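You operate a simulated robot arm through the tools that you are given. There is no shell and no other tool.

You run a simulated two-armed robot. Do the job below in one go: nothing can be reset, and whatever is moved stays where it is left.

JOB
Seal the bag of forks and the spoon bag of the same film in one stroke.
Fine: side by side on the sealer tray, the fork bag on the dial's side, mouths under the bar, heat as the chart gives and left there, tray back out with both on it; the other bags stay open where they lie. Where these are worked on the way, their far stop is far enough and under half their travel is too little: sealer tray.

The check looks at the end state, three seconds after you hand in, the way a careful person would. Anything else that was tipped, shoved, dropped, spilled or broken makes it a failure. A push-on lid holds only when it is set on centred and level and pressed home; a screw cap is set on level and turned clockwise until tight.

ROBOT AND FRAMES
Two 7-joint arms with fingered hands on one trunk that stands fixed in place. Base frame: the origin is at the foot of the trunk, x ahead of it, y to its left, z up; the work surface is at about z = 800. Units: mm, degrees, N and s.
The left shoulder is at [30, 119, 1019], the right one opposite. With the tool pointing down near the work surface each hand reaches from about 360 to 780 mm from the base axis, measured 20 degrees to its own side. Payload 3.8 kg a hand.
Tool frame (each hand has its own): the origin (TCP) lies between the finger pads and is the grasp point; the fingertips stand 25 mm ahead of it; z points along the fingers, y is the line along which they close. Largest opening 88 mm; the body of the gripper starts 29 mm behind the TCP. The gripper is a hand of 4 fingers: y runs from the thumb to the fingers, the wrist lies at [-13, -106, -174] in the tool frame, and closing takes about 1.5 s.
Orientation is told as [roll, pitch, yaw] about the base's x, y, z axes, in that order, counted from this pose: with the fingers straight down and the wrist toward the robot, the tool's x, y and z point along [0, 1, 0], [1, 0, 0] and [0, 0, -1] of the base frame.

CONTROLS
- The arms move only by the tool servo_tool. It takes "left_steps", "right_steps" or both (then of equal length, played together; a hand with none holds still); each is a list of rows, each an object (a shift or turn left out is 0, a gripper value left out holds the last) with "delta_pos": the shift along the tool's x, y, z in units of 400 mm (1.0 is 400 mm), a list of three; "rotation": the turn, a rotation vector about the tool's x, y, z in units of 180 degrees (1.0 is 180 degrees), a list of three. In form: [{"delta_pos": [tx, ty, tz], "rotation": [ax, ay, az]}, ...]. A call has 1 to 20 rows; each row is the pose to reach, as a shift and turn from the pose commanded when the call began, along the tool's axes at that moment. "left_hand" and "right_hand" are, for a hand that has rows, the opening in per cent of the stroke, from 0 (shut) to 100 (fully open), set as the call begins (left out, the last holds). A call with a number of a shift or a turn outside -1 to 1 is refused whole. A row lasts 0.2 s, in which the tool goes at most 50 mm and 8.6 degrees; a call with a longer step from one row to the next is refused whole, and so is a gripper value outside its range. Where a pose cannot be reached the arm comes as near as it can. A force on the tool above 90 N (or 10 N above the force at the start of the call, whichever is more), or a blocked arm, ends the call early, and 0.2 s more pass. Each finger travels about 153 mm/s and halts on what it meets, pressing with about 23 N; the grip force reading is that of the motor and also rises with nothing between the fingers. The clock runs only during rows and for 0.2 s after the last one: add rows that repeat a pose to give the fingers time. The reply holds the time, the measured pose of the TCP, the force on the tool along the base axes, the opening and the grip force, in the units named above and with some noise, with the torque about the TCP (base axes, N m) and any sound that the robot's microphone picked up.
- Cameras (640 x 400 px; columns grow to the right, rows downward): "scene" is now at [58.9, -3.9, 1565.9]; the picture's right is [-0.04, -1.00, 0.00], its down [-0.76, 0.03, -0.65] and it looks along [0.65, -0.03, -0.76] (base axes); focal length 314 px, centre (320, 200). "left" rides on the left gripper at [-64, -83, -98] in its tool frame; the picture's right is [-0.62, -0.37, 0.69], its down [0.71, -0.63, 0.30] and it looks along [0.32, 0.68, 0.65] (tool axes); focal length 265 px, centre (320, 200). "right" rides on the right gripper at [64, -83, -98] in its tool frame; the picture's right is [-0.62, 0.37, -0.69], its down [-0.71, -0.63, 0.30] and it looks along [-0.32, 0.68, 0.65] (tool axes); focal length 265 px, centre (320, 200). There is no depth. A picture from a camera that has moved, and an enlarged one, comes with that camera's place and axes in the base frame and with its lens.
- grab_frame(camera): a new picture of that camera. No time passes.
- lift_body(by): slides the trunk up (or, below 0, down) by that many mm; the arms and the scene camera ride with it, the base frame stays. It gives what a move gives, with no picture.
- curl_fingers(index, middle, ring, thumb_bend, thumb_turn, hand): sets how far each is bent, from 0 (flat) to 1 (curled in); at 0.3 the hand is open as for a grip, at 0.7 the pads meet at the TCP. One left out holds its place. A second passes; each finger stops where it meets its share of the squeeze, and holds until it gets a number again. A gripper value or a shape takes the hand back. It gives what a move gives, with no picture; readings hold the bend of each and the force on the fingers (four entries, about 0 where the hand has none), thumb and palm. thumb_turn goes from beside the hand (0) to across from the fingers (1), as for a grip.
- set_grasp(shape, hand): the hand has 4 fingers and takes this shape, open, in about a second: jaw (thumb against the fingers, like two jaws); tri (thumb and two fingers); tip (a fingertip pinch); poke (one finger out to press); point (the index stretched); flat (the hand flat); cup (the hand cupped); fist (a fist). The gripper value then closes the fingers along that shape, each until it touches; the sizes above hold for jaw. It gives what a move gives, with no picture.
- head_to(pan, tilt): turns the head with the scene camera to pan (to the left, within 120 degrees either way) and tilt (down, from -29 to 69), counted from straight ahead of the robot. It gives what a move gives.
- enlarge(camera, box): a new picture of the part [left, top, right, bottom] of that camera's present view, enlarged. No time passes.
- hand_in(): hands the job in; it is judged then, once.

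Places have to be worked out from the pictures, the camera data and where the tool is seen. Open the grippers and draw the arms clear of the work before you hand the job in, unless the task says otherwise.

The tools are called after "Call:" as name(argument=value, ...) on one line, values as JSON. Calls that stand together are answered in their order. servo_tool: Moves the arms, as the interface text tells. Its arguments: {"type":"object","properties":{"left_steps":{"type":"array"},"left_hand":{"type":"number"},"right_steps":{"type":"array"},"right_hand":{"type":"number"}},"required":[]} The other tools are called the same way: lift_body (by) slides the trunk up or down; set_grasp (shape, hand) gives the hand a shape; curl_fingers (index, middle, ring, thumb_bend, thumb_turn, hand) moves the fingers one by one; head_to (pan, tilt) turns the head that bears the scene camera; grab_frame (camera) takes a picture; enlarge (camera, box) takes an enlarged picture of a part of a camera's view; hand_in () hands the job in.

At the start:

```text
t: 0.0
left_eef_pos: [546.2, 233.4, 1221.1]
left_tool_rot: [0.0, 0.0, 0.0]
left_contact_force: [0.5, 0.7, -0.2]
left_ft_torque: [-0.03, 0.0, 0.0]
left_finger_gap: 87.8
left_grasp_force: 0.0
left_shape: jaw
left_bend: [0.3, 0.3, 0.3, 0.3, 0.98]
left_finger forces: [0.0, 0.0, 0.0, 0.1, 0.0, 0.0]
right_eef_pos: [534.4, -240.6, 1196.9]
right_tool_rot: [0.0, 0.0, -0.1]
right_contact_force: [0.0, -0.7, -0.6]
right_ft_torque: [0.01, 0.0, 0.0]
right_finger_gap: 87.7
right_grasp_force: 0.1
right_shape: jaw
right_bend: [0.3, 0.3, 0.3, 0.3, 0.98]
right_finger forces: [0.1, 0.0, 0.0, 0.0, 0.0, 0.1]
trunk travel left (down, up): [-175.0, 415.0]
head pan, tilt: [-2.3, 49.2]
```

scene: 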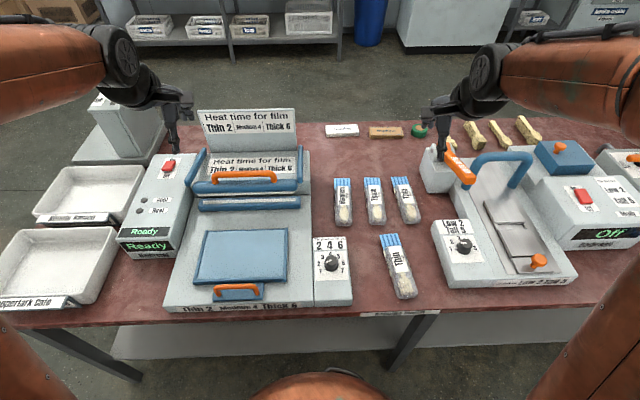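
right: 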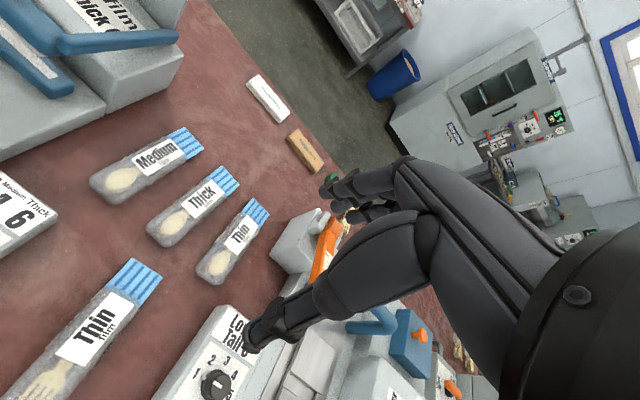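
left: 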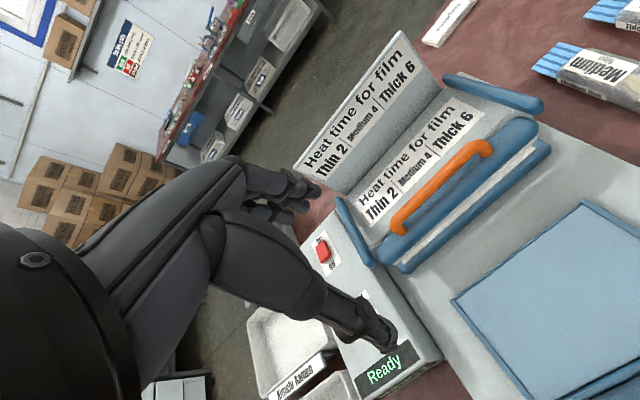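

I start by looking closely at the scene: the sealer with its tray, the dial and the bags.

Call:
enlarge(camera="scene", box=[160, 90, 360, 320])

Call:
enlarge(camera="scene", box=[300, 160, 460, 320])

Call:
enlarge(camera="scene", box=[410, 110, 640, 300])

Call:
enlarge(camera="scene", box=[0, 80, 200, 320])

```text
1.74 times, centred on (260, 205) of scene
camera zoom: at [58.9, -3.9, 1565.9], right [-0.04, -1.0, 0.0], down [-0.76, 0.03, -0.65], along [0.65, -0.03, -0.76], focal length 546 px, centre (424, 191)
```

zoom: 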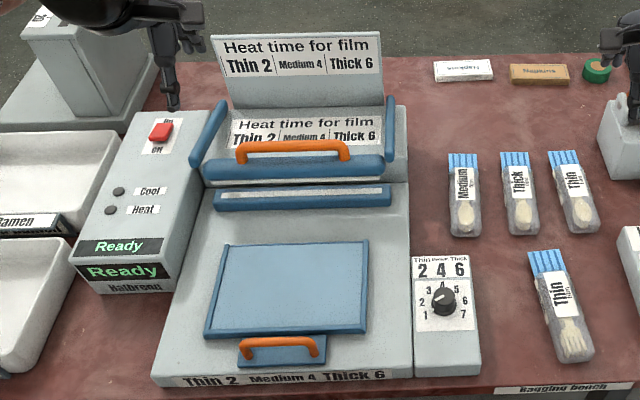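

```text
2.50 times, centred on (380, 240) of scene
camera zoom: at [58.9, -3.9, 1565.9], right [-0.04, -1.0, 0.0], down [-0.76, 0.03, -0.65], along [0.65, -0.03, -0.76], focal length 786 px, centre (170, 100)
```

zoom: 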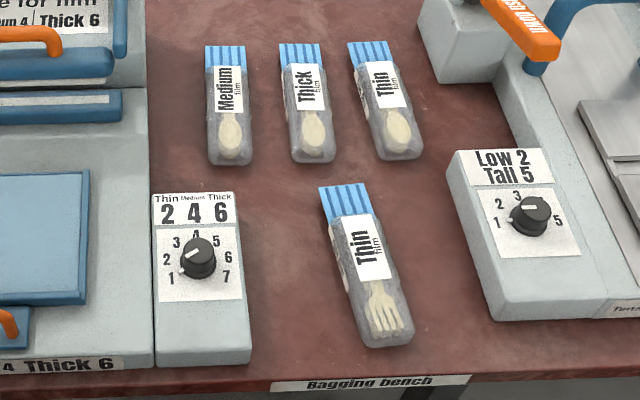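

```text
2.11 times, centred on (525, 205) of scene
camera zoom: at [58.9, -3.9, 1565.9], right [-0.04, -1.0, 0.0], down [-0.76, 0.03, -0.65], along [0.65, -0.03, -0.76], focal length 662 px, centre (-112, 190)
```

zoom: 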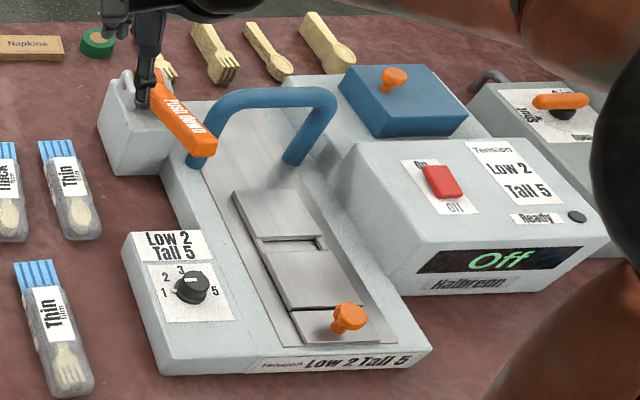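

```text
1.67 times, centred on (100, 200) of scene
camera zoom: at [58.9, -3.9, 1565.9], right [-0.04, -1.0, 0.0], down [-0.76, 0.03, -0.65], along [0.65, -0.03, -0.76], focal length 524 px, centre (687, 200)
```

zoom: 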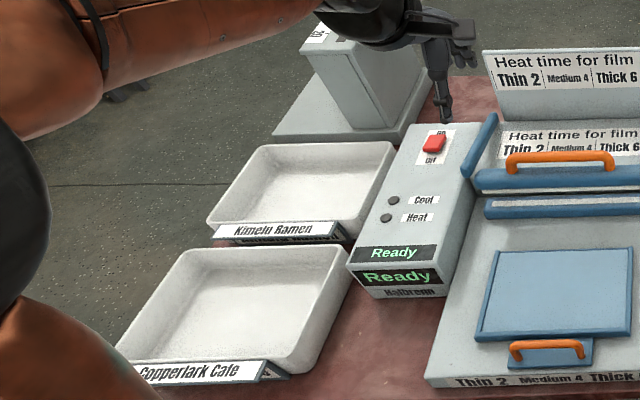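

The Thin-film spoon bag matches the Thin fork bag, so the chart setting is 2. I zoom in on the dial, the sealer parts and the bags.

Call:
enlarge(camera="scene", box=[308, 230, 358, 310])

Call:
enlarge(camera="scene", box=[180, 140, 320, 220])

Call:
enlarge(camera="scene", box=[320, 170, 430, 310])

Call:
enlarge(camera="scene", box=[160, 220, 310, 315])

Call:
enlarge(camera="scene", box=[115, 140, 200, 270])

```text
5.00 times, centred on (333, 270) of scene
camera zoom: at [58.9, -3.9, 1565.9], right [-0.04, -1.0, 0.0], down [-0.76, 0.03, -0.65], along [0.65, -0.03, -0.76], focal length 1571 px, centre (255, -150)
```

zoom: 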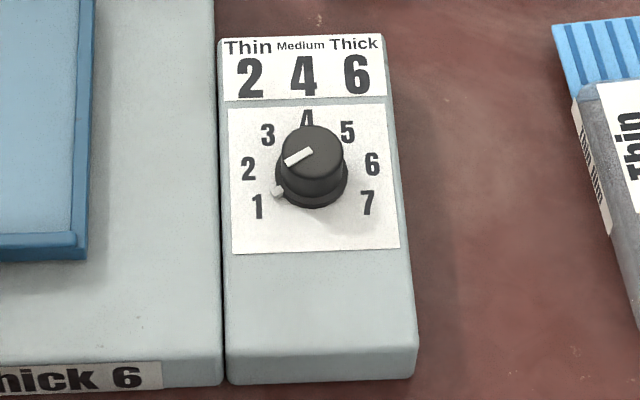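

```text
4.57 times, centred on (250, 180) of scene
camera zoom: at [58.9, -3.9, 1565.9], right [-0.04, -1.0, 0.0], down [-0.76, 0.03, -0.65], along [0.65, -0.03, -0.76], focal length 1437 px, centre (640, 291)
```

zoom: 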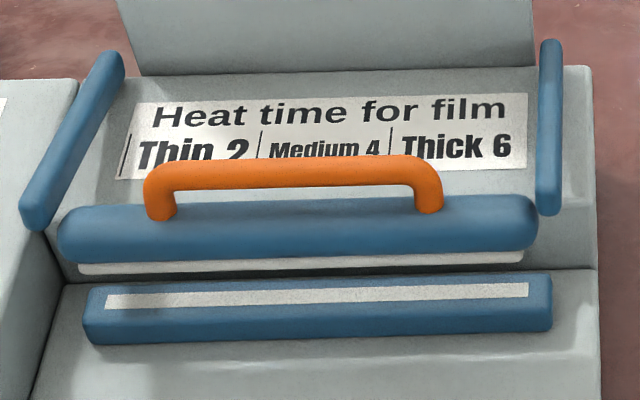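

```text
2.86 times, centred on (375, 240) of scene
camera zoom: at [58.9, -3.9, 1565.9], right [-0.04, -1.0, 0.0], down [-0.76, 0.03, -0.65], along [0.65, -0.03, -0.76], focal length 898 px, centre (163, 86)
```

zoom: 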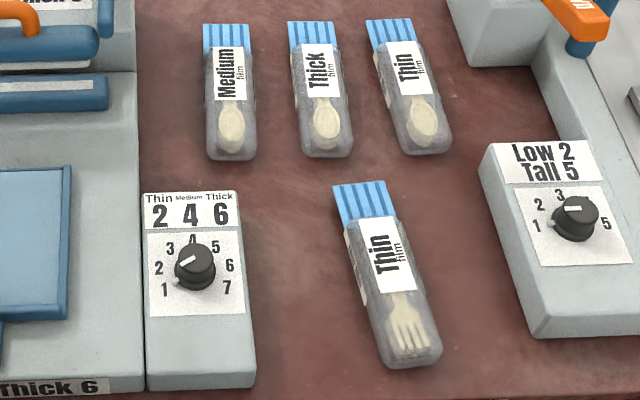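

```text
4.21 times, centred on (235, 268) of scene
camera zoom: at [58.9, -3.9, 1565.9], right [-0.04, -1.0, 0.0], down [-0.76, 0.03, -0.65], along [0.65, -0.03, -0.76], focal length 1323 px, centre (678, -84)
```

zoom: 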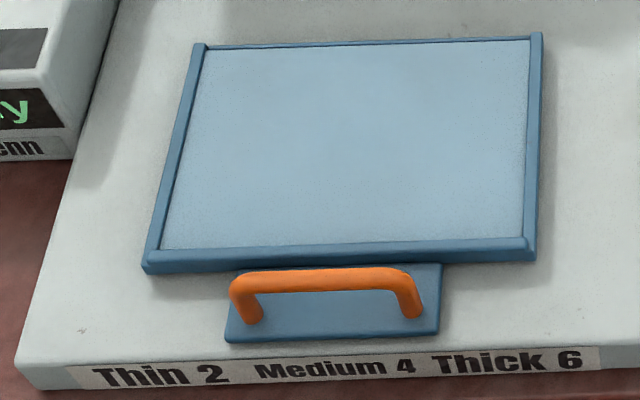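

```text
3.08 times, centred on (158, 205) of scene
camera zoom: at [58.9, -3.9, 1565.9], right [-0.04, -1.0, 0.0], down [-0.76, 0.03, -0.65], along [0.65, -0.03, -0.76], focal length 967 px, centre (820, 185)
```

zoom: 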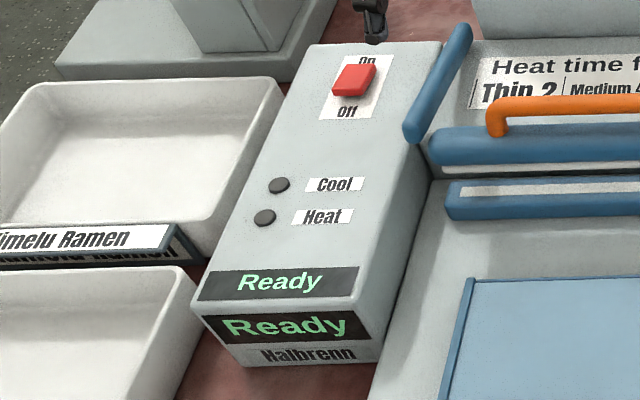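

The dial sits near 1 (about [448, -48, 860]) and needs to be on 2, while the sealer shows Ready. I bring the right hand above the dial, turned a little, for a closer look.

Call:
servo_tool(right_steps=[{"delta_pos": [0.06, -0.0269, 0.055], "rotation": [0, 0, -0.0208]}, {"delta_pos": [0.12, -0.0538, 0.11], "rotation": [0, 0, -0.0417]}, {"delta_pos": [0.18, -0.0806, 0.165], "rotation": [0, 0, -0.0625]}, {"delta_pos": [0.24, -0.1075, 0.22], "rotation": [0, 0, -0.0833]}, {"delta_pos": [0.3, -0.1344, 0.275], "rotation": [0, 0, -0.1042]}, {"delta_pos": [0.36, -0.1613, 0.33], "rotation": [0, 0, -0.125]}, {"delta_pos": [0.42, -0.188, 0.385], "rotation": [0, 0, -0.1458]}, {"delta_pos": [0.48, -0.215, 0.44], "rotation": [0, 0, -0.1667]}])

Call:
grab_frame(camera="right")

Call:
grab_frame(camera="scene")

```text
t: 1.8
left_eef_pos: [546.2, 236.4, 1220.0]
left_tool_rot: [0.1, 0.0, 0.0]
left_contact_force: [-0.1, -0.4, 0.0]
left_ft_torque: [-0.01, -0.02, -0.04]
left_finger_gap: 87.6
left_grasp_force: 0.0
left_shape: jaw
left_bend: [0.3, 0.3, 0.3, 0.3, 0.98]
left_finger forces: [0.0, 0.0, 0.0, 0.0, 0.0, 0.0]
right_eef_pos: [449.7, -48.4, 1020.4]
right_tool_rot: [0.0, 0.2, 30.1]
right_contact_force: [-0.2, 0.5, -0.1]
right_ft_torque: [-0.02, -0.04, -0.02]
right_finger_gap: 87.5
right_grasp_force: 0.2
right_shape: jaw
right_bend: [0.3, 0.3, 0.3, 0.3, 0.98]
right_finger forces: [0.0, 0.0, 0.0, 0.0, 0.0, 0.0]
trunk travel left (down, up): [-175.0, 415.0]
head pan, tilt: [-2.3, 49.2]
```

```text
taken
camera right: at [344.4, -34.7, 1117.4], right [0.63, -0.35, 0.69], down [-0.19, -0.93, -0.3], along [0.75, 0.06, -0.65], focal length 265 px, centre (320, 200)
```

right: 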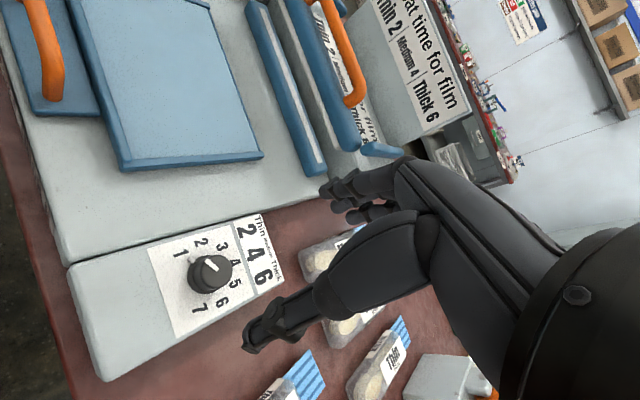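

```text
taken
camera scene: at [59.5, -3.1, 1565.9], right [-0.04, -1.0, 0.0], down [-0.76, 0.03, -0.65], along [0.65, -0.03, -0.76], focal length 314 px, centre (320, 200)
```

scene: 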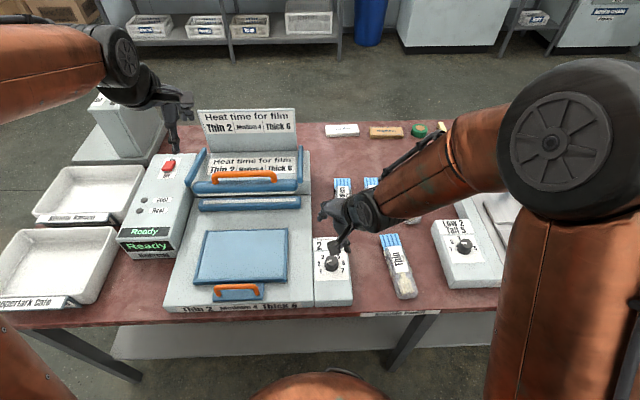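

I enlarge the right-hand view of the dial to read the pointer and fix the position by combining two views.

Call:
enlarge(camera="right", box=[140, 200, 300, 350])

Call:
enlarge(camera="right", box=[0, 0, 300, 190])

```text
2.67 times, centred on (220, 275) of right
camera zoom: at [344.4, -34.7, 1117.4], right [0.63, -0.35, 0.69], down [-0.19, -0.93, -0.3], along [0.75, 0.06, -0.65], focal length 708 px, centre (587, 0)
```

zoom: 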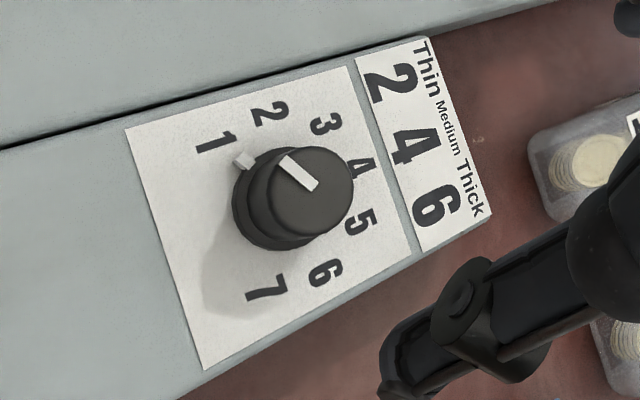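

```text
2.11 times, centred on (150, 95) of right
camera zoom: at [344.4, -34.7, 1117.4], right [0.63, -0.35, 0.69], down [-0.19, -0.93, -0.3], along [0.75, 0.06, -0.65], focal length 559 px, centre (678, 421)
```

zoom: 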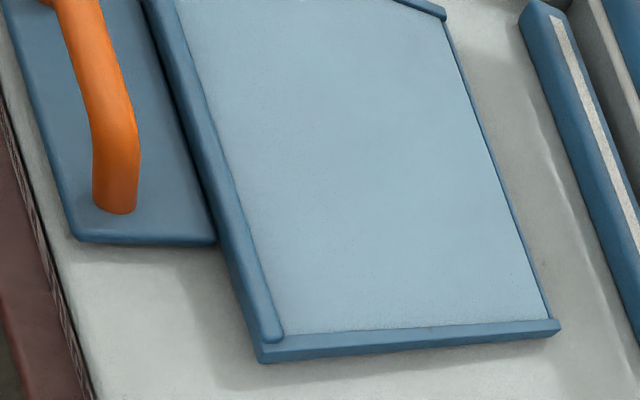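

Both views agree: knob axis about [451, -48], plate z about 853, knob top about 882, pointer at 1 and 2 is 40° clockwise. I lower the open right hand to just above the knob and check.

Call:
servo_tool(right_steps=[{"delta_pos": [-0.002, 0.003, 0.07]}, {"delta_pos": [-0.002, 0.003, 0.14]}, {"delta_pos": [-0.002, 0.003, 0.2]}, {"delta_pos": [-0.002, 0.003, 0.26]}])

Call:
enlarge(camera="right", box=[140, 150, 400, 350])

Call:
enlarge(camera="scene", box=[290, 200, 390, 310])

```text
t: 2.8
left_eef_pos: [547.0, 235.3, 1221.0]
left_tool_rot: [0.0, 0.0, 0.0]
left_contact_force: [0.4, -1.0, 0.1]
left_ft_torque: [0.01, -0.03, -0.02]
left_finger_gap: 87.8
left_grasp_force: 0.1
left_shape: jaw
left_bend: [0.3, 0.3, 0.3, 0.3, 0.98]
left_finger forces: [0.1, 0.0, 0.0, 0.0, 0.1, 0.0]
right_eef_pos: [450.3, -51.0, 913.6]
right_tool_rot: [0.0, 0.0, 30.0]
right_contact_force: [0.4, 0.5, 0.8]
right_ft_torque: [0.0, 0.0, -0.03]
right_finger_gap: 87.7
right_grasp_force: 0.0
right_shape: jaw
right_bend: [0.3, 0.3, 0.3, 0.3, 0.98]
right_finger forces: [0.0, 0.0, 0.0, 0.0, 0.0, 0.1]
trunk travel left (down, up): [-175.0, 415.0]
head pan, tilt: [-2.3, 49.2]
```

```text
2.00 times, centred on (270, 250) of right
camera zoom: at [346.0, -36.4, 1011.8], right [0.63, -0.35, 0.69], down [-0.19, -0.93, -0.3], along [0.75, 0.06, -0.65], focal length 531 px, centre (420, 100)
```

zoom: 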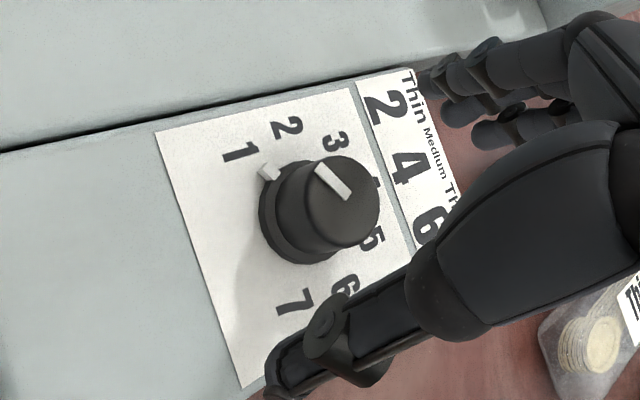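

```text
3.64 times, centred on (340, 255) of scene
camera zoom: at [59.6, -3.9, 1565.8], right [-0.04, -1.0, 0.0], down [-0.76, 0.03, -0.65], along [0.65, -0.03, -0.76], focal length 1143 px, centre (247, 0)
```

zoom: 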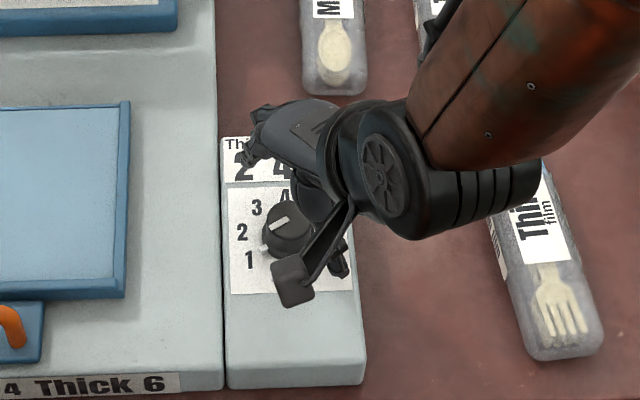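

The hand is nearly centred above the knob; I shift it 3 mm left, drop so the fingertips straddle the knob, and then close on it.

Call:
servo_tool(right_steps=[{"delta_pos": [0.005, 0.006, 0.025]}, {"delta_pos": [0.005, 0.006, 0.05]}, {"delta_pos": [0.005, 0.006, 0.072]}])

Call:
servo_tool(right_steps=[{"delta_pos": [0, 0, 0]}, {"delta_pos": [0, 0, 0]}, {"delta_pos": [0, 0, 0]}, {"delta_pos": [0, 0, 0]}, {"delta_pos": [0, 0, 0]}, {"delta_pos": [0, 0, 0]}, {"delta_pos": [0, 0, 0]}], right_hand=0)

Call:
enlarge(camera="right", box=[140, 100, 460, 350])

Call:
enlarge(camera="scene", box=[290, 200, 390, 310])

```text
t: 3.6
left_eef_pos: [546.6, 234.9, 1221.2]
left_tool_rot: [0.0, 0.0, 0.0]
left_contact_force: [-0.1, 0.1, -0.5]
left_ft_torque: [0.05, -0.03, 0.03]
left_finger_gap: 87.8
left_grasp_force: 0.0
left_shape: jaw
left_bend: [0.3, 0.3, 0.3, 0.3, 0.98]
left_finger forces: [0.0, 0.0, 0.0, 0.0, 0.1, 0.0]
right_eef_pos: [451.4, -46.2, 887.6]
right_tool_rot: [-0.1, 0.0, 30.0]
right_contact_force: [-0.8, 0.3, 0.2]
right_ft_torque: [-0.01, 0.01, -0.04]
right_finger_gap: 87.6
right_grasp_force: 0.1
right_shape: jaw
right_bend: [0.3, 0.3, 0.3, 0.3, 0.98]
right_finger forces: [0.0, 0.0, 0.0, 0.0, 0.0, 0.0]
trunk travel left (down, up): [-175.0, 415.0]
head pan, tilt: [-2.3, 49.2]
```

```text
t: 5.2
left_eef_pos: [544.3, 234.7, 1221.7]
left_tool_rot: [0.0, -0.1, 0.0]
left_contact_force: [0.8, -0.3, -0.4]
left_ft_torque: [-0.02, 0.02, -0.01]
left_finger_gap: 87.7
left_grasp_force: 0.0
left_shape: jaw
left_bend: [0.3, 0.3, 0.3, 0.3, 0.98]
left_finger forces: [0.0, 0.1, 0.0, 0.1, 0.0, 0.1]
right_eef_pos: [451.2, -46.4, 888.8]
right_tool_rot: [-0.2, -0.2, 30.0]
right_contact_force: [-1.1, 1.6, 19.2]
right_ft_torque: [0.12, -0.2, 0.03]
right_finger_gap: 19.9
right_grasp_force: 22.9
right_shape: jaw
right_bend: [0.75, 0.48, 0.57, 0.74, 1.0]
right_finger forces: [12.8, 11.7, 0.1, 0.0, 21.5, 0.0]
trunk travel left (down, up): [-175.0, 415.0]
head pan, tilt: [-2.3, 49.2]
```

```text
1.60 times, centred on (300, 225) of right
camera zoom: at [346.0, -32.1, 986.4], right [0.63, -0.35, 0.69], down [-0.19, -0.93, -0.31], along [0.76, 0.06, -0.65], focal length 425 px, centre (352, 160)
```

zoom: 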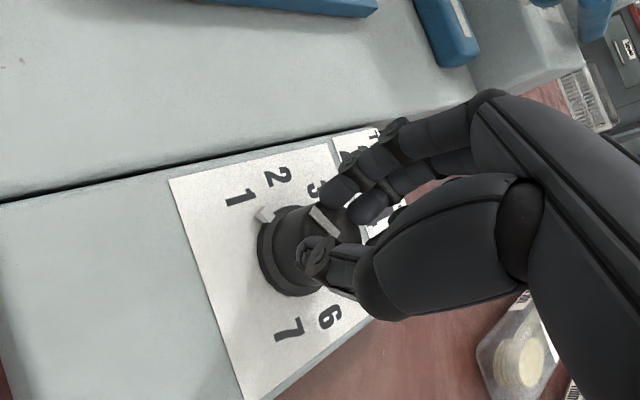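

```text
3.64 times, centred on (340, 255) of scene
camera zoom: at [57.1, -3.5, 1566.0], right [-0.04, -1.0, 0.0], down [-0.76, 0.03, -0.65], along [0.65, -0.03, -0.76], focal length 1143 px, centre (247, 0)
```

zoom: 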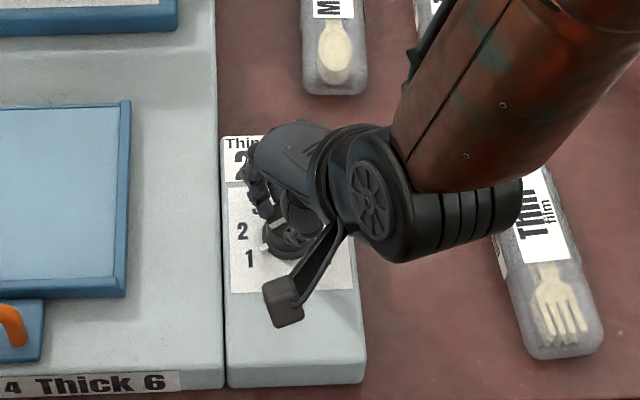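

The fingers closed too high, on the rim of the knob top. Rechecking all views puts the knob at about [455, -48] with its top near z 872, so I open, shift and drop 15 mm, then close again.

Call:
servo_tool(right_steps=[{"delta_pos": [0, 0, 0]}, {"delta_pos": [0, 0, 0]}, {"delta_pos": [0, 0, 0]}, {"delta_pos": [0, 0, 0]}, {"delta_pos": [-0.008, 0.007, 0.01]}, {"delta_pos": [-0.008, 0.007, 0.02]}, {"delta_pos": [-0.008, 0.007, 0.03]}, {"delta_pos": [-0.008, 0.007, 0.037]}], right_hand=100)

Call:
servo_tool(right_steps=[{"delta_pos": [0, 0, 0]}, {"delta_pos": [0, 0, 0]}, {"delta_pos": [0, 0, 0]}, {"delta_pos": [0, 0, 0]}, {"delta_pos": [0, 0, 0]}, {"delta_pos": [0, 0, 0]}, {"delta_pos": [0, 0, 0]}], right_hand=0)

Call:
enlarge(camera="right", box=[140, 100, 460, 350])

Call:
enlarge(camera="scene", box=[290, 200, 390, 310])

```text
t: 7.0
left_eef_pos: [544.2, 234.7, 1220.7]
left_tool_rot: [0.0, 0.0, 0.1]
left_contact_force: [0.2, -0.3, 0.9]
left_ft_torque: [0.01, -0.06, -0.03]
left_finger_gap: 87.6
left_grasp_force: 0.1
left_shape: jaw
left_bend: [0.3, 0.3, 0.3, 0.3, 0.98]
left_finger forces: [0.1, 0.0, 0.0, 0.1, 0.0, 0.0]
right_eef_pos: [455.7, -47.3, 872.1]
right_tool_rot: [-0.1, 0.0, 30.0]
right_contact_force: [-0.2, 0.4, 0.2]
right_ft_torque: [-0.02, -0.03, 0.05]
right_finger_gap: 87.5
right_grasp_force: 0.0
right_shape: jaw
right_bend: [0.3, 0.3, 0.3, 0.3, 0.98]
right_finger forces: [0.0, 0.0, 0.0, 0.1, 0.0, 0.0]
trunk travel left (down, up): [-175.0, 415.0]
head pan, tilt: [-2.3, 49.2]
```

```text
t: 8.6
left_eef_pos: [545.8, 233.7, 1221.4]
left_tool_rot: [-0.1, 0.0, 0.0]
left_contact_force: [-0.1, -0.4, -0.1]
left_ft_torque: [-0.03, 0.0, -0.01]
left_finger_gap: 87.5
left_grasp_force: 0.0
left_shape: jaw
left_bend: [0.3, 0.3, 0.3, 0.3, 0.98]
left_finger forces: [0.1, 0.0, 0.1, 0.0, 0.0, 0.0]
right_eef_pos: [454.6, -48.9, 872.7]
right_tool_rot: [0.0, 0.0, 30.1]
right_contact_force: [-3.5, -0.8, -1.4]
right_ft_torque: [0.01, 0.07, 0.01]
right_finger_gap: 25.0
right_grasp_force: 22.8
right_shape: jaw
right_bend: [0.74, 0.5, 0.55, 0.75, 1.0]
right_finger forces: [11.2, 6.4, 0.0, 0.0, 21.0, 0.1]
trunk travel left (down, up): [-175.0, 415.0]
head pan, tilt: [-2.3, 49.2]
```

```text
1.60 times, centred on (300, 225) of right
camera zoom: at [350.4, -34.5, 970.4], right [0.63, -0.35, 0.69], down [-0.19, -0.93, -0.3], along [0.75, 0.06, -0.65], focal length 425 px, centre (352, 160)
```

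zoom: 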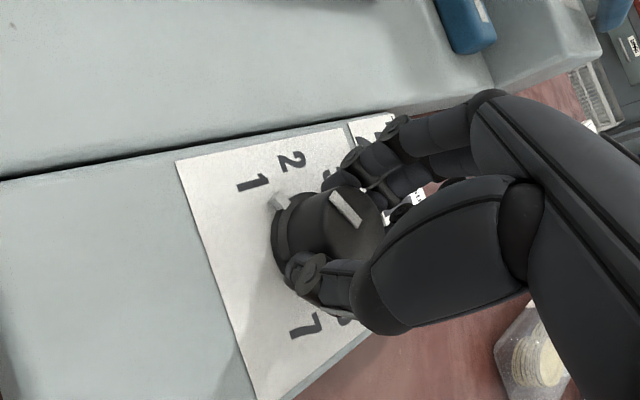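

```text
3.64 times, centred on (340, 255) of scene
camera zoom: at [58.6, -4.0, 1565.9], right [-0.04, -1.0, 0.0], down [-0.76, 0.03, -0.65], along [0.65, -0.03, -0.76], focal length 1143 px, centre (247, 0)
```

zoom: 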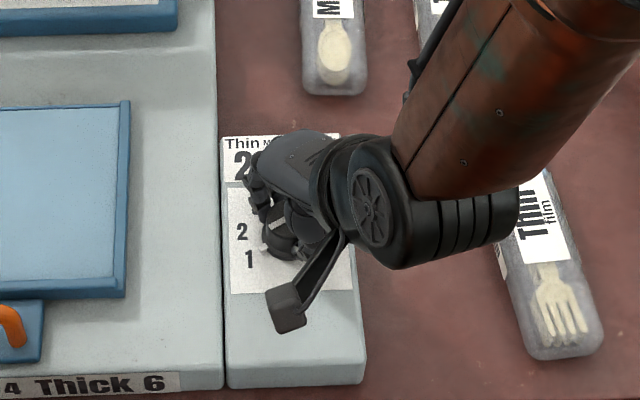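

The knob is now well gripped (force balanced, 25 mm gap). I turn it 40° clockwise seen from above.

Call:
servo_tool(right_steps=[{"rotation": [0, 0, 0.028]}, {"rotation": [0, 0, 0.056]}, {"rotation": [0, 0, 0.083]}, {"rotation": [0, 0, 0.111]}, {"rotation": [0, 0, 0.139]}, {"rotation": [0, 0, 0.167]}, {"rotation": [0, 0, 0.195]}, {"rotation": [0, 0, 0.2222]}, {"rotation": [0, 0, 0.2222]}])

Call:
enlarge(camera="right", box=[140, 100, 460, 350])

Call:
enlarge(camera="scene", box=[290, 200, 390, 310])

```text
t: 10.6
left_eef_pos: [546.1, 235.0, 1221.8]
left_tool_rot: [0.0, 0.0, 0.0]
left_contact_force: [0.1, 0.1, 0.6]
left_ft_torque: [0.02, -0.03, 0.0]
left_finger_gap: 87.5
left_grasp_force: 0.1
left_shape: jaw
left_bend: [0.3, 0.3, 0.3, 0.3, 0.98]
left_finger forces: [0.0, 0.0, 0.0, 0.1, 0.0, 0.0]
right_eef_pos: [456.4, -46.7, 873.7]
right_tool_rot: [0.0, 0.2, -10.0]
right_contact_force: [-0.6, 7.1, -8.2]
right_ft_torque: [0.12, 0.02, 0.05]
right_finger_gap: 24.3
right_grasp_force: 23.4
right_shape: jaw
right_bend: [0.74, 0.51, 0.55, 0.75, 1.0]
right_finger forces: [12.9, 5.2, 0.0, 0.0, 20.5, 0.0]
trunk travel left (down, up): [-175.0, 415.0]
head pan, tilt: [-2.3, 49.2]
```

```text
1.60 times, centred on (300, 225) of right
camera zoom: at [385.1, 30.9, 971.2], right [0.26, -0.67, 0.69], down [-0.74, -0.59, -0.3], along [0.62, -0.44, -0.65], focal length 425 px, centre (352, 160)
```

zoom: 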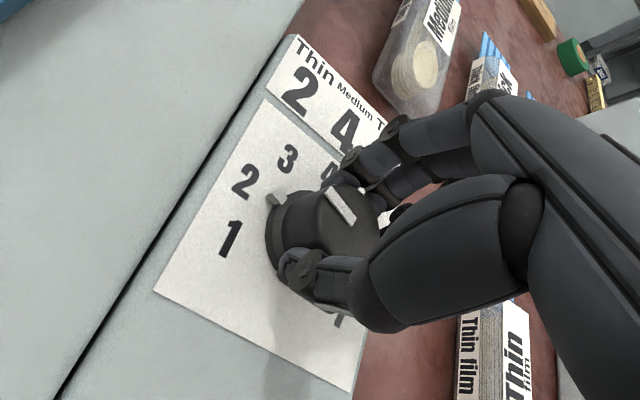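

```text
3.64 times, centred on (340, 255) of scene
camera zoom: at [59.5, -2.9, 1565.8], right [-0.04, -1.0, 0.0], down [-0.76, 0.03, -0.65], along [0.65, -0.03, -0.76], focal length 1143 px, centre (247, 0)
```

zoom: 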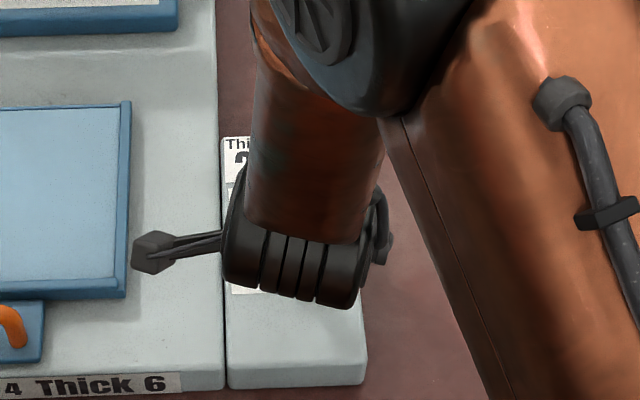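

The pointer followed the hand and now stands by 2. I release and lift to check the setting.

Call:
servo_tool(right_steps=[{"delta_pos": [0, 0, 0]}, {"delta_pos": [0, 0, 0]}, {"delta_pos": [0, 0, 0]}, {"delta_pos": [0, 0, 0]}, {"delta_pos": [0, 0, -0.06]}, {"delta_pos": [0, 0, -0.14]}, {"delta_pos": [0, 0, -0.24]}, {"delta_pos": [-0.06, -0.02, -0.34]}], right_hand=100)

Call:
enlarge(camera="right", box=[140, 180, 300, 340])

Call:
grab_frame(camera="right")

Call:
enlarge(camera="scene", box=[308, 230, 358, 310])

```text
t: 12.4
left_eef_pos: [544.6, 233.6, 1223.6]
left_tool_rot: [0.1, -0.1, 0.0]
left_contact_force: [-1.2, 0.1, 0.3]
left_ft_torque: [0.01, -0.02, 0.0]
left_finger_gap: 87.5
left_grasp_force: 0.2
left_shape: jaw
left_bend: [0.3, 0.3, 0.3, 0.3, 0.98]
left_finger forces: [0.0, 0.1, 0.0, 0.1, 0.1, 0.0]
right_eef_pos: [443.5, -71.2, 1010.6]
right_tool_rot: [0.1, 0.0, -10.1]
right_contact_force: [0.5, 0.2, -1.6]
right_ft_torque: [0.02, -0.02, 0.0]
right_finger_gap: 87.8
right_grasp_force: 0.1
right_shape: jaw
right_bend: [0.3, 0.3, 0.3, 0.3, 0.98]
right_finger forces: [0.0, 0.1, 0.1, 0.0, 0.0, 0.1]
trunk travel left (down, up): [-175.0, 415.0]
head pan, tilt: [-2.3, 49.2]
```

```text
2.50 times, centred on (220, 260) of right
camera zoom: at [372.6, 6.7, 1108.3], right [0.26, -0.68, 0.69], down [-0.74, -0.59, -0.31], along [0.62, -0.44, -0.65], focal length 664 px, centre (570, 50)
```

zoom: 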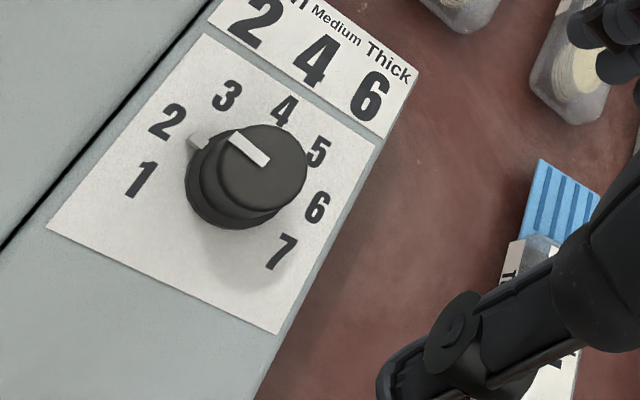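

```text
taken
camera right: at [372.6, 6.7, 1108.3], right [0.26, -0.68, 0.69], down [-0.74, -0.59, -0.31], along [0.62, -0.44, -0.65], focal length 265 px, centre (320, 200)
```

right: 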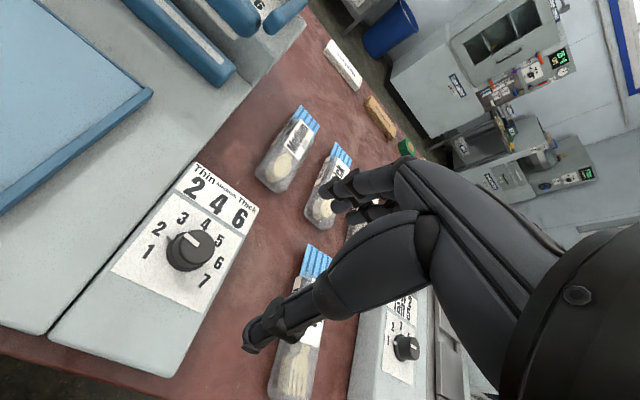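

```text
5.00 times, centred on (333, 270) of scene
camera zoom: at [57.6, -4.9, 1565.9], right [-0.04, -1.0, 0.0], down [-0.76, 0.03, -0.65], along [0.65, -0.03, -0.76], focal length 1571 px, centre (255, -150)
```

zoom: 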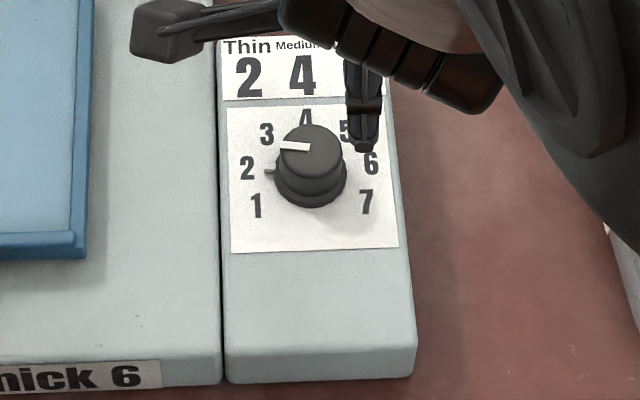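

The pointer is on 2. Next the fork bag: I bring the right hand over it, turned 90° so the fingers straddle its width.

Call:
servo_tool(right_steps=[{"delta_pos": [-0.029, 0.0124, 0], "rotation": [0, 0, -0.0427]}, {"delta_pos": [-0.058, 0.0248, 0], "rotation": [0, 0, -0.0855]}, {"delta_pos": [-0.088, 0.037, 0], "rotation": [0, 0, -0.128]}, {"delta_pos": [-0.117, 0.05, 0], "rotation": [0, 0, -0.171]}, {"delta_pos": [-0.146, 0.062, 0], "rotation": [0, 0, -0.2137]}, {"delta_pos": [-0.175, 0.074, 0], "rotation": [0, 0, -0.256]}, {"delta_pos": [-0.205, 0.087, 0], "rotation": [0, 0, -0.299]}, {"delta_pos": [-0.234, 0.099, 0], "rotation": [0, 0, -0.342]}, {"delta_pos": [-0.263, 0.111, 0], "rotation": [0, 0, -0.385]}, {"delta_pos": [-0.292, 0.124, 0], "rotation": [0, 0, -0.427]}, {"delta_pos": [-0.322, 0.136, 0], "rotation": [0, 0, -0.47]}, {"delta_pos": [-0.351, 0.149, 0], "rotation": [0, 0, -0.513]}, {"delta_pos": [-0.38, 0.161, 0], "rotation": [0, 0, -0.5556]}])

Call:
grab_frame(camera="right")

Call:
grab_frame(camera="scene")

```text
t: 15.2
left_eef_pos: [546.2, 233.5, 1220.6]
left_tool_rot: [0.0, 0.1, 0.0]
left_contact_force: [-0.3, -0.2, 0.4]
left_ft_torque: [-0.03, 0.02, 0.0]
left_finger_gap: 87.6
left_grasp_force: 0.0
left_shape: jaw
left_bend: [0.3, 0.3, 0.3, 0.3, 0.98]
left_finger forces: [0.0, 0.0, 0.0, 0.0, 0.0, 0.1]
right_eef_pos: [482.0, -231.9, 1009.8]
right_tool_rot: [0.0, 0.0, 90.2]
right_contact_force: [0.3, 0.8, 0.4]
right_ft_torque: [0.03, 0.01, 0.03]
right_finger_gap: 87.5
right_grasp_force: 0.1
right_shape: jaw
right_bend: [0.3, 0.3, 0.3, 0.3, 0.98]
right_finger forces: [0.0, 0.1, 0.0, 0.1, 0.1, 0.0]
trunk travel left (down, up): [-175.0, 415.0]
head pan, tilt: [-2.3, 49.2]
```

```text
taken
camera right: at [417.4, -316.0, 1107.7], right [0.62, 0.37, 0.69], down [0.72, -0.63, -0.31], along [0.32, 0.69, -0.65], focal length 265 px, centre (320, 200)
```

right: 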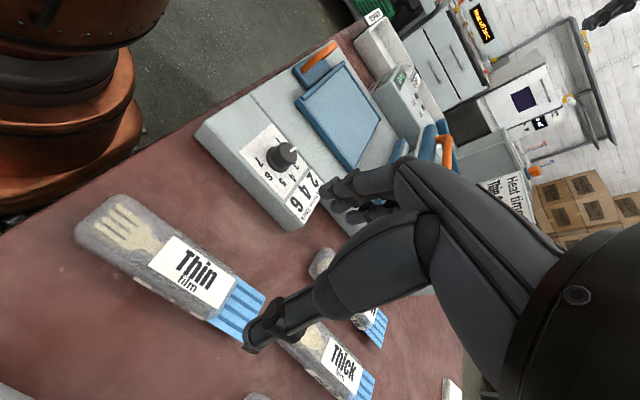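

```text
taken
camera scene: at [59.3, -4.2, 1565.9], right [-0.04, -1.0, 0.0], down [-0.76, 0.03, -0.65], along [0.65, -0.03, -0.76], focal length 314 px, centre (320, 200)
```

scene: 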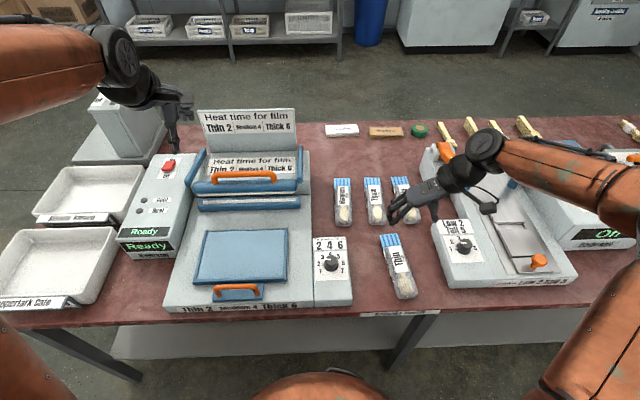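

I enlarge the right-hand view of the fork bag to locate its edges.

Call:
enlarge(camera="right", box=[60, 170, 300, 350])

Call:
enlarge(camera="scene", box=[370, 225, 430, 305])

```text
2.22 times, centred on (180, 260) of right
camera zoom: at [417.4, -316.0, 1107.7], right [0.62, 0.37, 0.69], down [0.72, -0.63, -0.31], along [0.32, 0.69, -0.65], focal length 590 px, centre (631, 67)
```

zoom: 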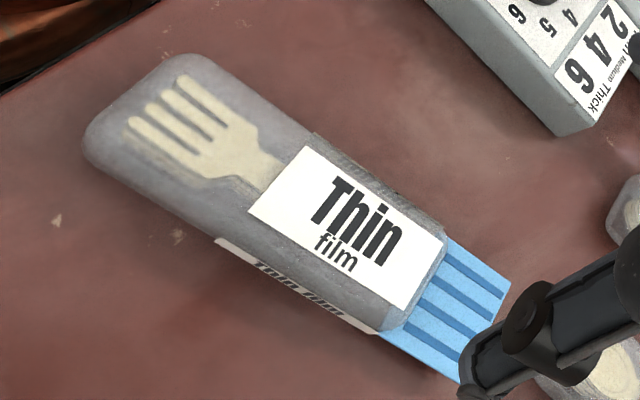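

```text
5.00 times, centred on (400, 265) of scene
camera zoom: at [59.3, -4.2, 1565.9], right [-0.04, -1.0, 0.0], down [-0.76, 0.03, -0.65], along [0.65, -0.03, -0.76], focal length 1571 px, centre (-80, -125)
```

zoom: 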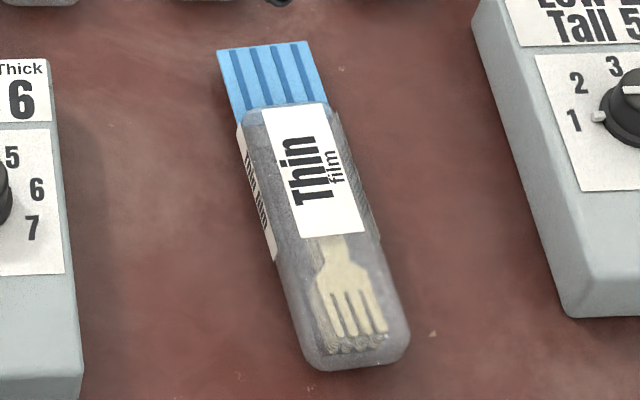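

Triangulating from both views: fork bag body x 378–515, axis yaw about 5°, top z about 836, flap ahead to x 565; grip point about [450, -231]. I lower the right hand to just above the bag.

Call:
servo_tool(right_steps=[{"delta_pos": [0.02, 0.0005, 0.09], "rotation": [0, 0, -0.007]}, {"delta_pos": [0.04, 0.001, 0.18], "rotation": [0, 0, -0.014]}, {"delta_pos": [0.06, 0.002, 0.27], "rotation": [0, 0, -0.021]}, {"delta_pos": [0.08, 0.0025, 0.35], "rotation": [0, 0, -0.0278]}, {"delta_pos": [0.08, 0.0025, 0.35], "rotation": [0, 0, -0.0278]}])

Call:
grab_frame(camera="right")

Call:
enlarge(camera="scene", box=[340, 200, 480, 310])

```text
t: 16.4
left_eef_pos: [546.4, 235.2, 1220.2]
left_tool_rot: [0.0, 0.0, 0.0]
left_contact_force: [-0.1, 1.4, -0.5]
left_ft_torque: [0.01, -0.02, -0.02]
left_finger_gap: 87.6
left_grasp_force: 0.0
left_shape: jaw
left_bend: [0.3, 0.3, 0.3, 0.3, 0.98]
left_finger forces: [0.0, 0.1, 0.1, 0.0, 0.0, 0.0]
right_eef_pos: [446.1, -231.2, 870.0]
right_tool_rot: [0.0, 0.0, 95.0]
right_contact_force: [-0.8, 0.7, 0.2]
right_ft_torque: [-0.01, -0.02, 0.02]
right_finger_gap: 87.9
right_grasp_force: 0.0
right_shape: jaw
right_bend: [0.3, 0.3, 0.3, 0.3, 0.98]
right_finger forces: [0.0, 0.1, 0.1, 0.0, 0.0, 0.0]
trunk travel left (down, up): [-175.0, 415.0]
head pan, tilt: [-2.3, 49.2]
```

```text
taken
camera right: at [389.3, -318.9, 968.2], right [0.58, 0.42, 0.69], down [0.77, -0.56, -0.3], along [0.26, 0.71, -0.65], focal length 265 px, centre (320, 200)
```

right: 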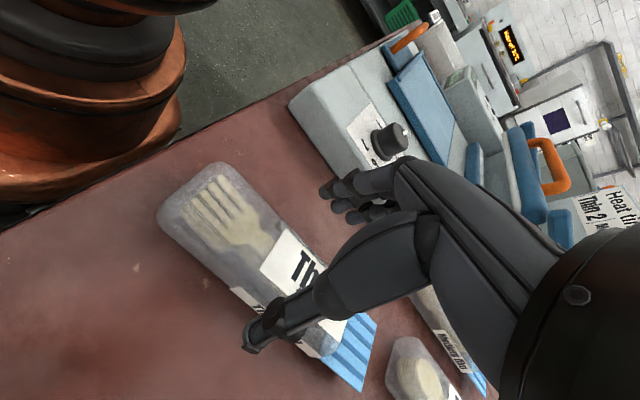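

```text
3.64 times, centred on (410, 255) of scene
camera zoom: at [58.8, -3.8, 1565.9], right [-0.04, -1.0, 0.0], down [-0.76, 0.03, -0.65], along [0.65, -0.03, -0.76], focal length 1143 px, centre (-7, 0)
```

zoom: 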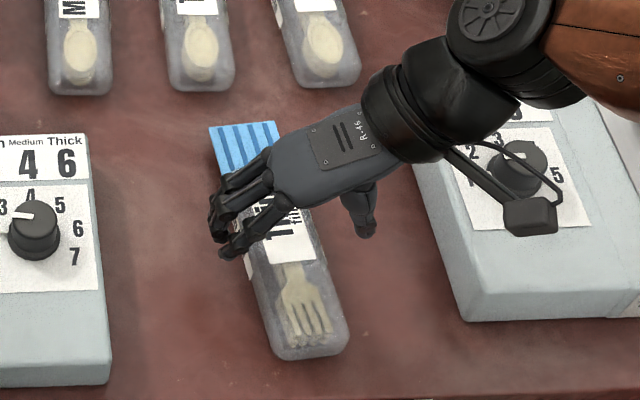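

The fingers straddle the bag with clearance on both sides. I go down 40 mm in small steps to z 830.

Call:
servo_tool(right_steps=[{"delta_pos": [0, 0, 0.03]}, {"delta_pos": [0, 0, 0.06]}, {"delta_pos": [0, 0, 0.08]}, {"delta_pos": [0, 0, 0.1]}, {"delta_pos": [0, 0, 0.1]}])

Call:
grab_frame(camera="right")

Call:
enlarge(camera="scene", box=[340, 200, 480, 310])

```text
t: 17.6
left_eef_pos: [545.3, 233.8, 1220.5]
left_tool_rot: [0.0, 0.0, -0.1]
left_contact_force: [-0.3, 0.1, -1.1]
left_ft_torque: [0.0, -0.04, 0.02]
left_finger_gap: 87.6
left_grasp_force: 0.1
left_shape: jaw
left_bend: [0.3, 0.3, 0.3, 0.3, 0.98]
left_finger forces: [0.1, 0.0, 0.0, 0.0, 0.1, 0.0]
right_eef_pos: [449.6, -229.3, 828.6]
right_tool_rot: [0.0, 0.1, 95.2]
right_contact_force: [0.9, -0.6, 0.2]
right_ft_torque: [-0.01, -0.02, 0.01]
right_finger_gap: 88.0
right_grasp_force: 0.1
right_shape: jaw
right_bend: [0.3, 0.3, 0.3, 0.3, 0.98]
right_finger forces: [0.0, 0.1, 0.0, 0.0, 0.0, 0.0]
trunk travel left (down, up): [-175.0, 415.0]
head pan, tilt: [-2.3, 49.2]
```

```text
taken
camera right: at [392.7, -318.3, 927.7], right [0.58, 0.42, 0.69], down [0.77, -0.56, -0.3], along [0.26, 0.71, -0.65], focal length 265 px, centre (320, 200)
```

right: 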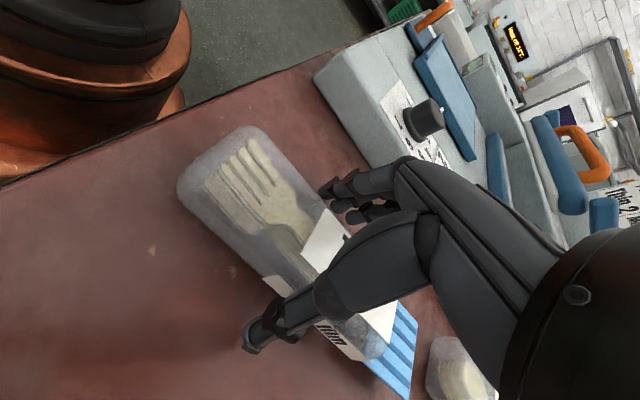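

```text
3.64 times, centred on (410, 255) of scene
camera zoom: at [58.9, -4.0, 1565.9], right [-0.04, -1.0, 0.0], down [-0.76, 0.03, -0.65], along [0.65, -0.03, -0.76], focal length 1143 px, centre (-7, 0)
```

zoom: 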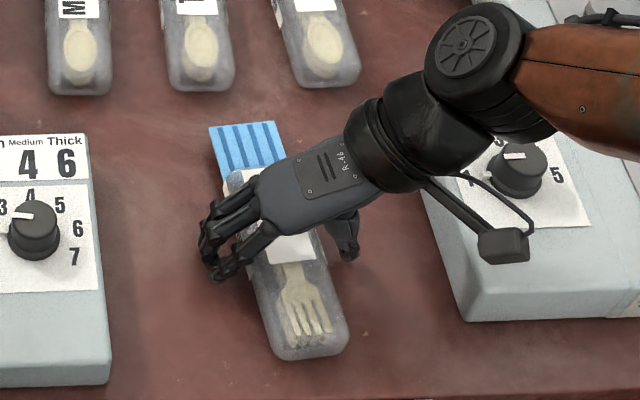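

The hand is in place with no contact force. I close on the bag.

Call:
servo_tool(right_steps=[{"delta_pos": [0, 0, 0]}, {"delta_pos": [0, 0, 0]}, {"delta_pos": [0, 0, 0]}, {"delta_pos": [0, 0, 0]}, {"delta_pos": [0, 0, 0]}, {"delta_pos": [0, 0, 0]}, {"delta_pos": [0, 0, 0]}], right_hand=0)

Call:
grab_frame(camera="right")

Call:
enlarge(camera="scene", box=[340, 200, 480, 310])

```text
t: 19.2
left_eef_pos: [545.2, 234.3, 1221.0]
left_tool_rot: [0.0, 0.0, -0.1]
left_contact_force: [-0.2, 0.1, -0.4]
left_ft_torque: [0.04, 0.0, 0.01]
left_finger_gap: 87.5
left_grasp_force: 0.0
left_shape: jaw
left_bend: [0.3, 0.3, 0.3, 0.3, 0.98]
left_finger forces: [0.0, 0.0, 0.0, 0.1, 0.0, 0.0]
right_eef_pos: [449.2, -229.4, 829.6]
right_tool_rot: [0.0, 0.0, 95.1]
right_contact_force: [0.6, -0.3, 0.6]
right_ft_torque: [0.01, -0.01, 0.01]
right_finger_gap: 48.2
right_grasp_force: 22.7
right_shape: jaw
right_bend: [0.74, 0.43, 0.39, 0.67, 1.0]
right_finger forces: [11.7, 6.4, 2.7, 0.1, 21.0, 0.0]
trunk travel left (down, up): [-175.0, 415.0]
head pan, tilt: [-2.3, 49.2]
```

```text
taken
camera right: at [392.7, -318.4, 927.8], right [0.59, 0.42, 0.69], down [0.77, -0.56, -0.3], along [0.26, 0.71, -0.65], focal length 265 px, centre (320, 200)
```

right: 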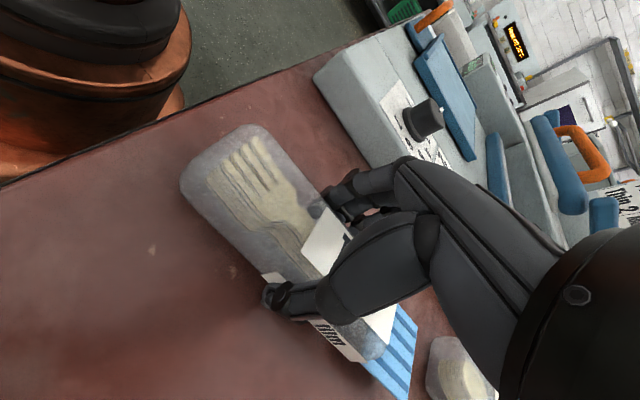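

```text
3.64 times, centred on (410, 255) of scene
camera zoom: at [59.0, -4.0, 1565.9], right [-0.04, -1.0, 0.0], down [-0.76, 0.03, -0.65], along [0.65, -0.03, -0.76], focal length 1143 px, centre (-7, 0)
```

zoom: 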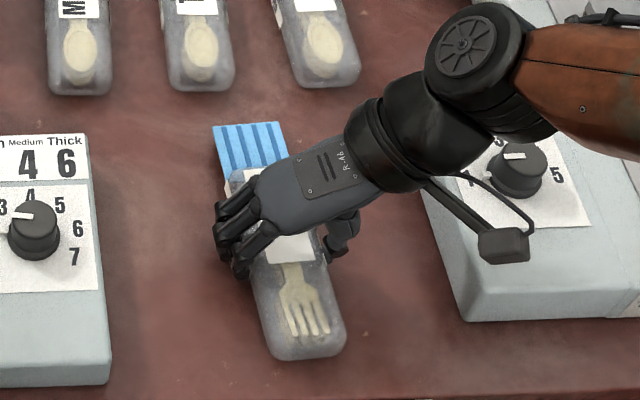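

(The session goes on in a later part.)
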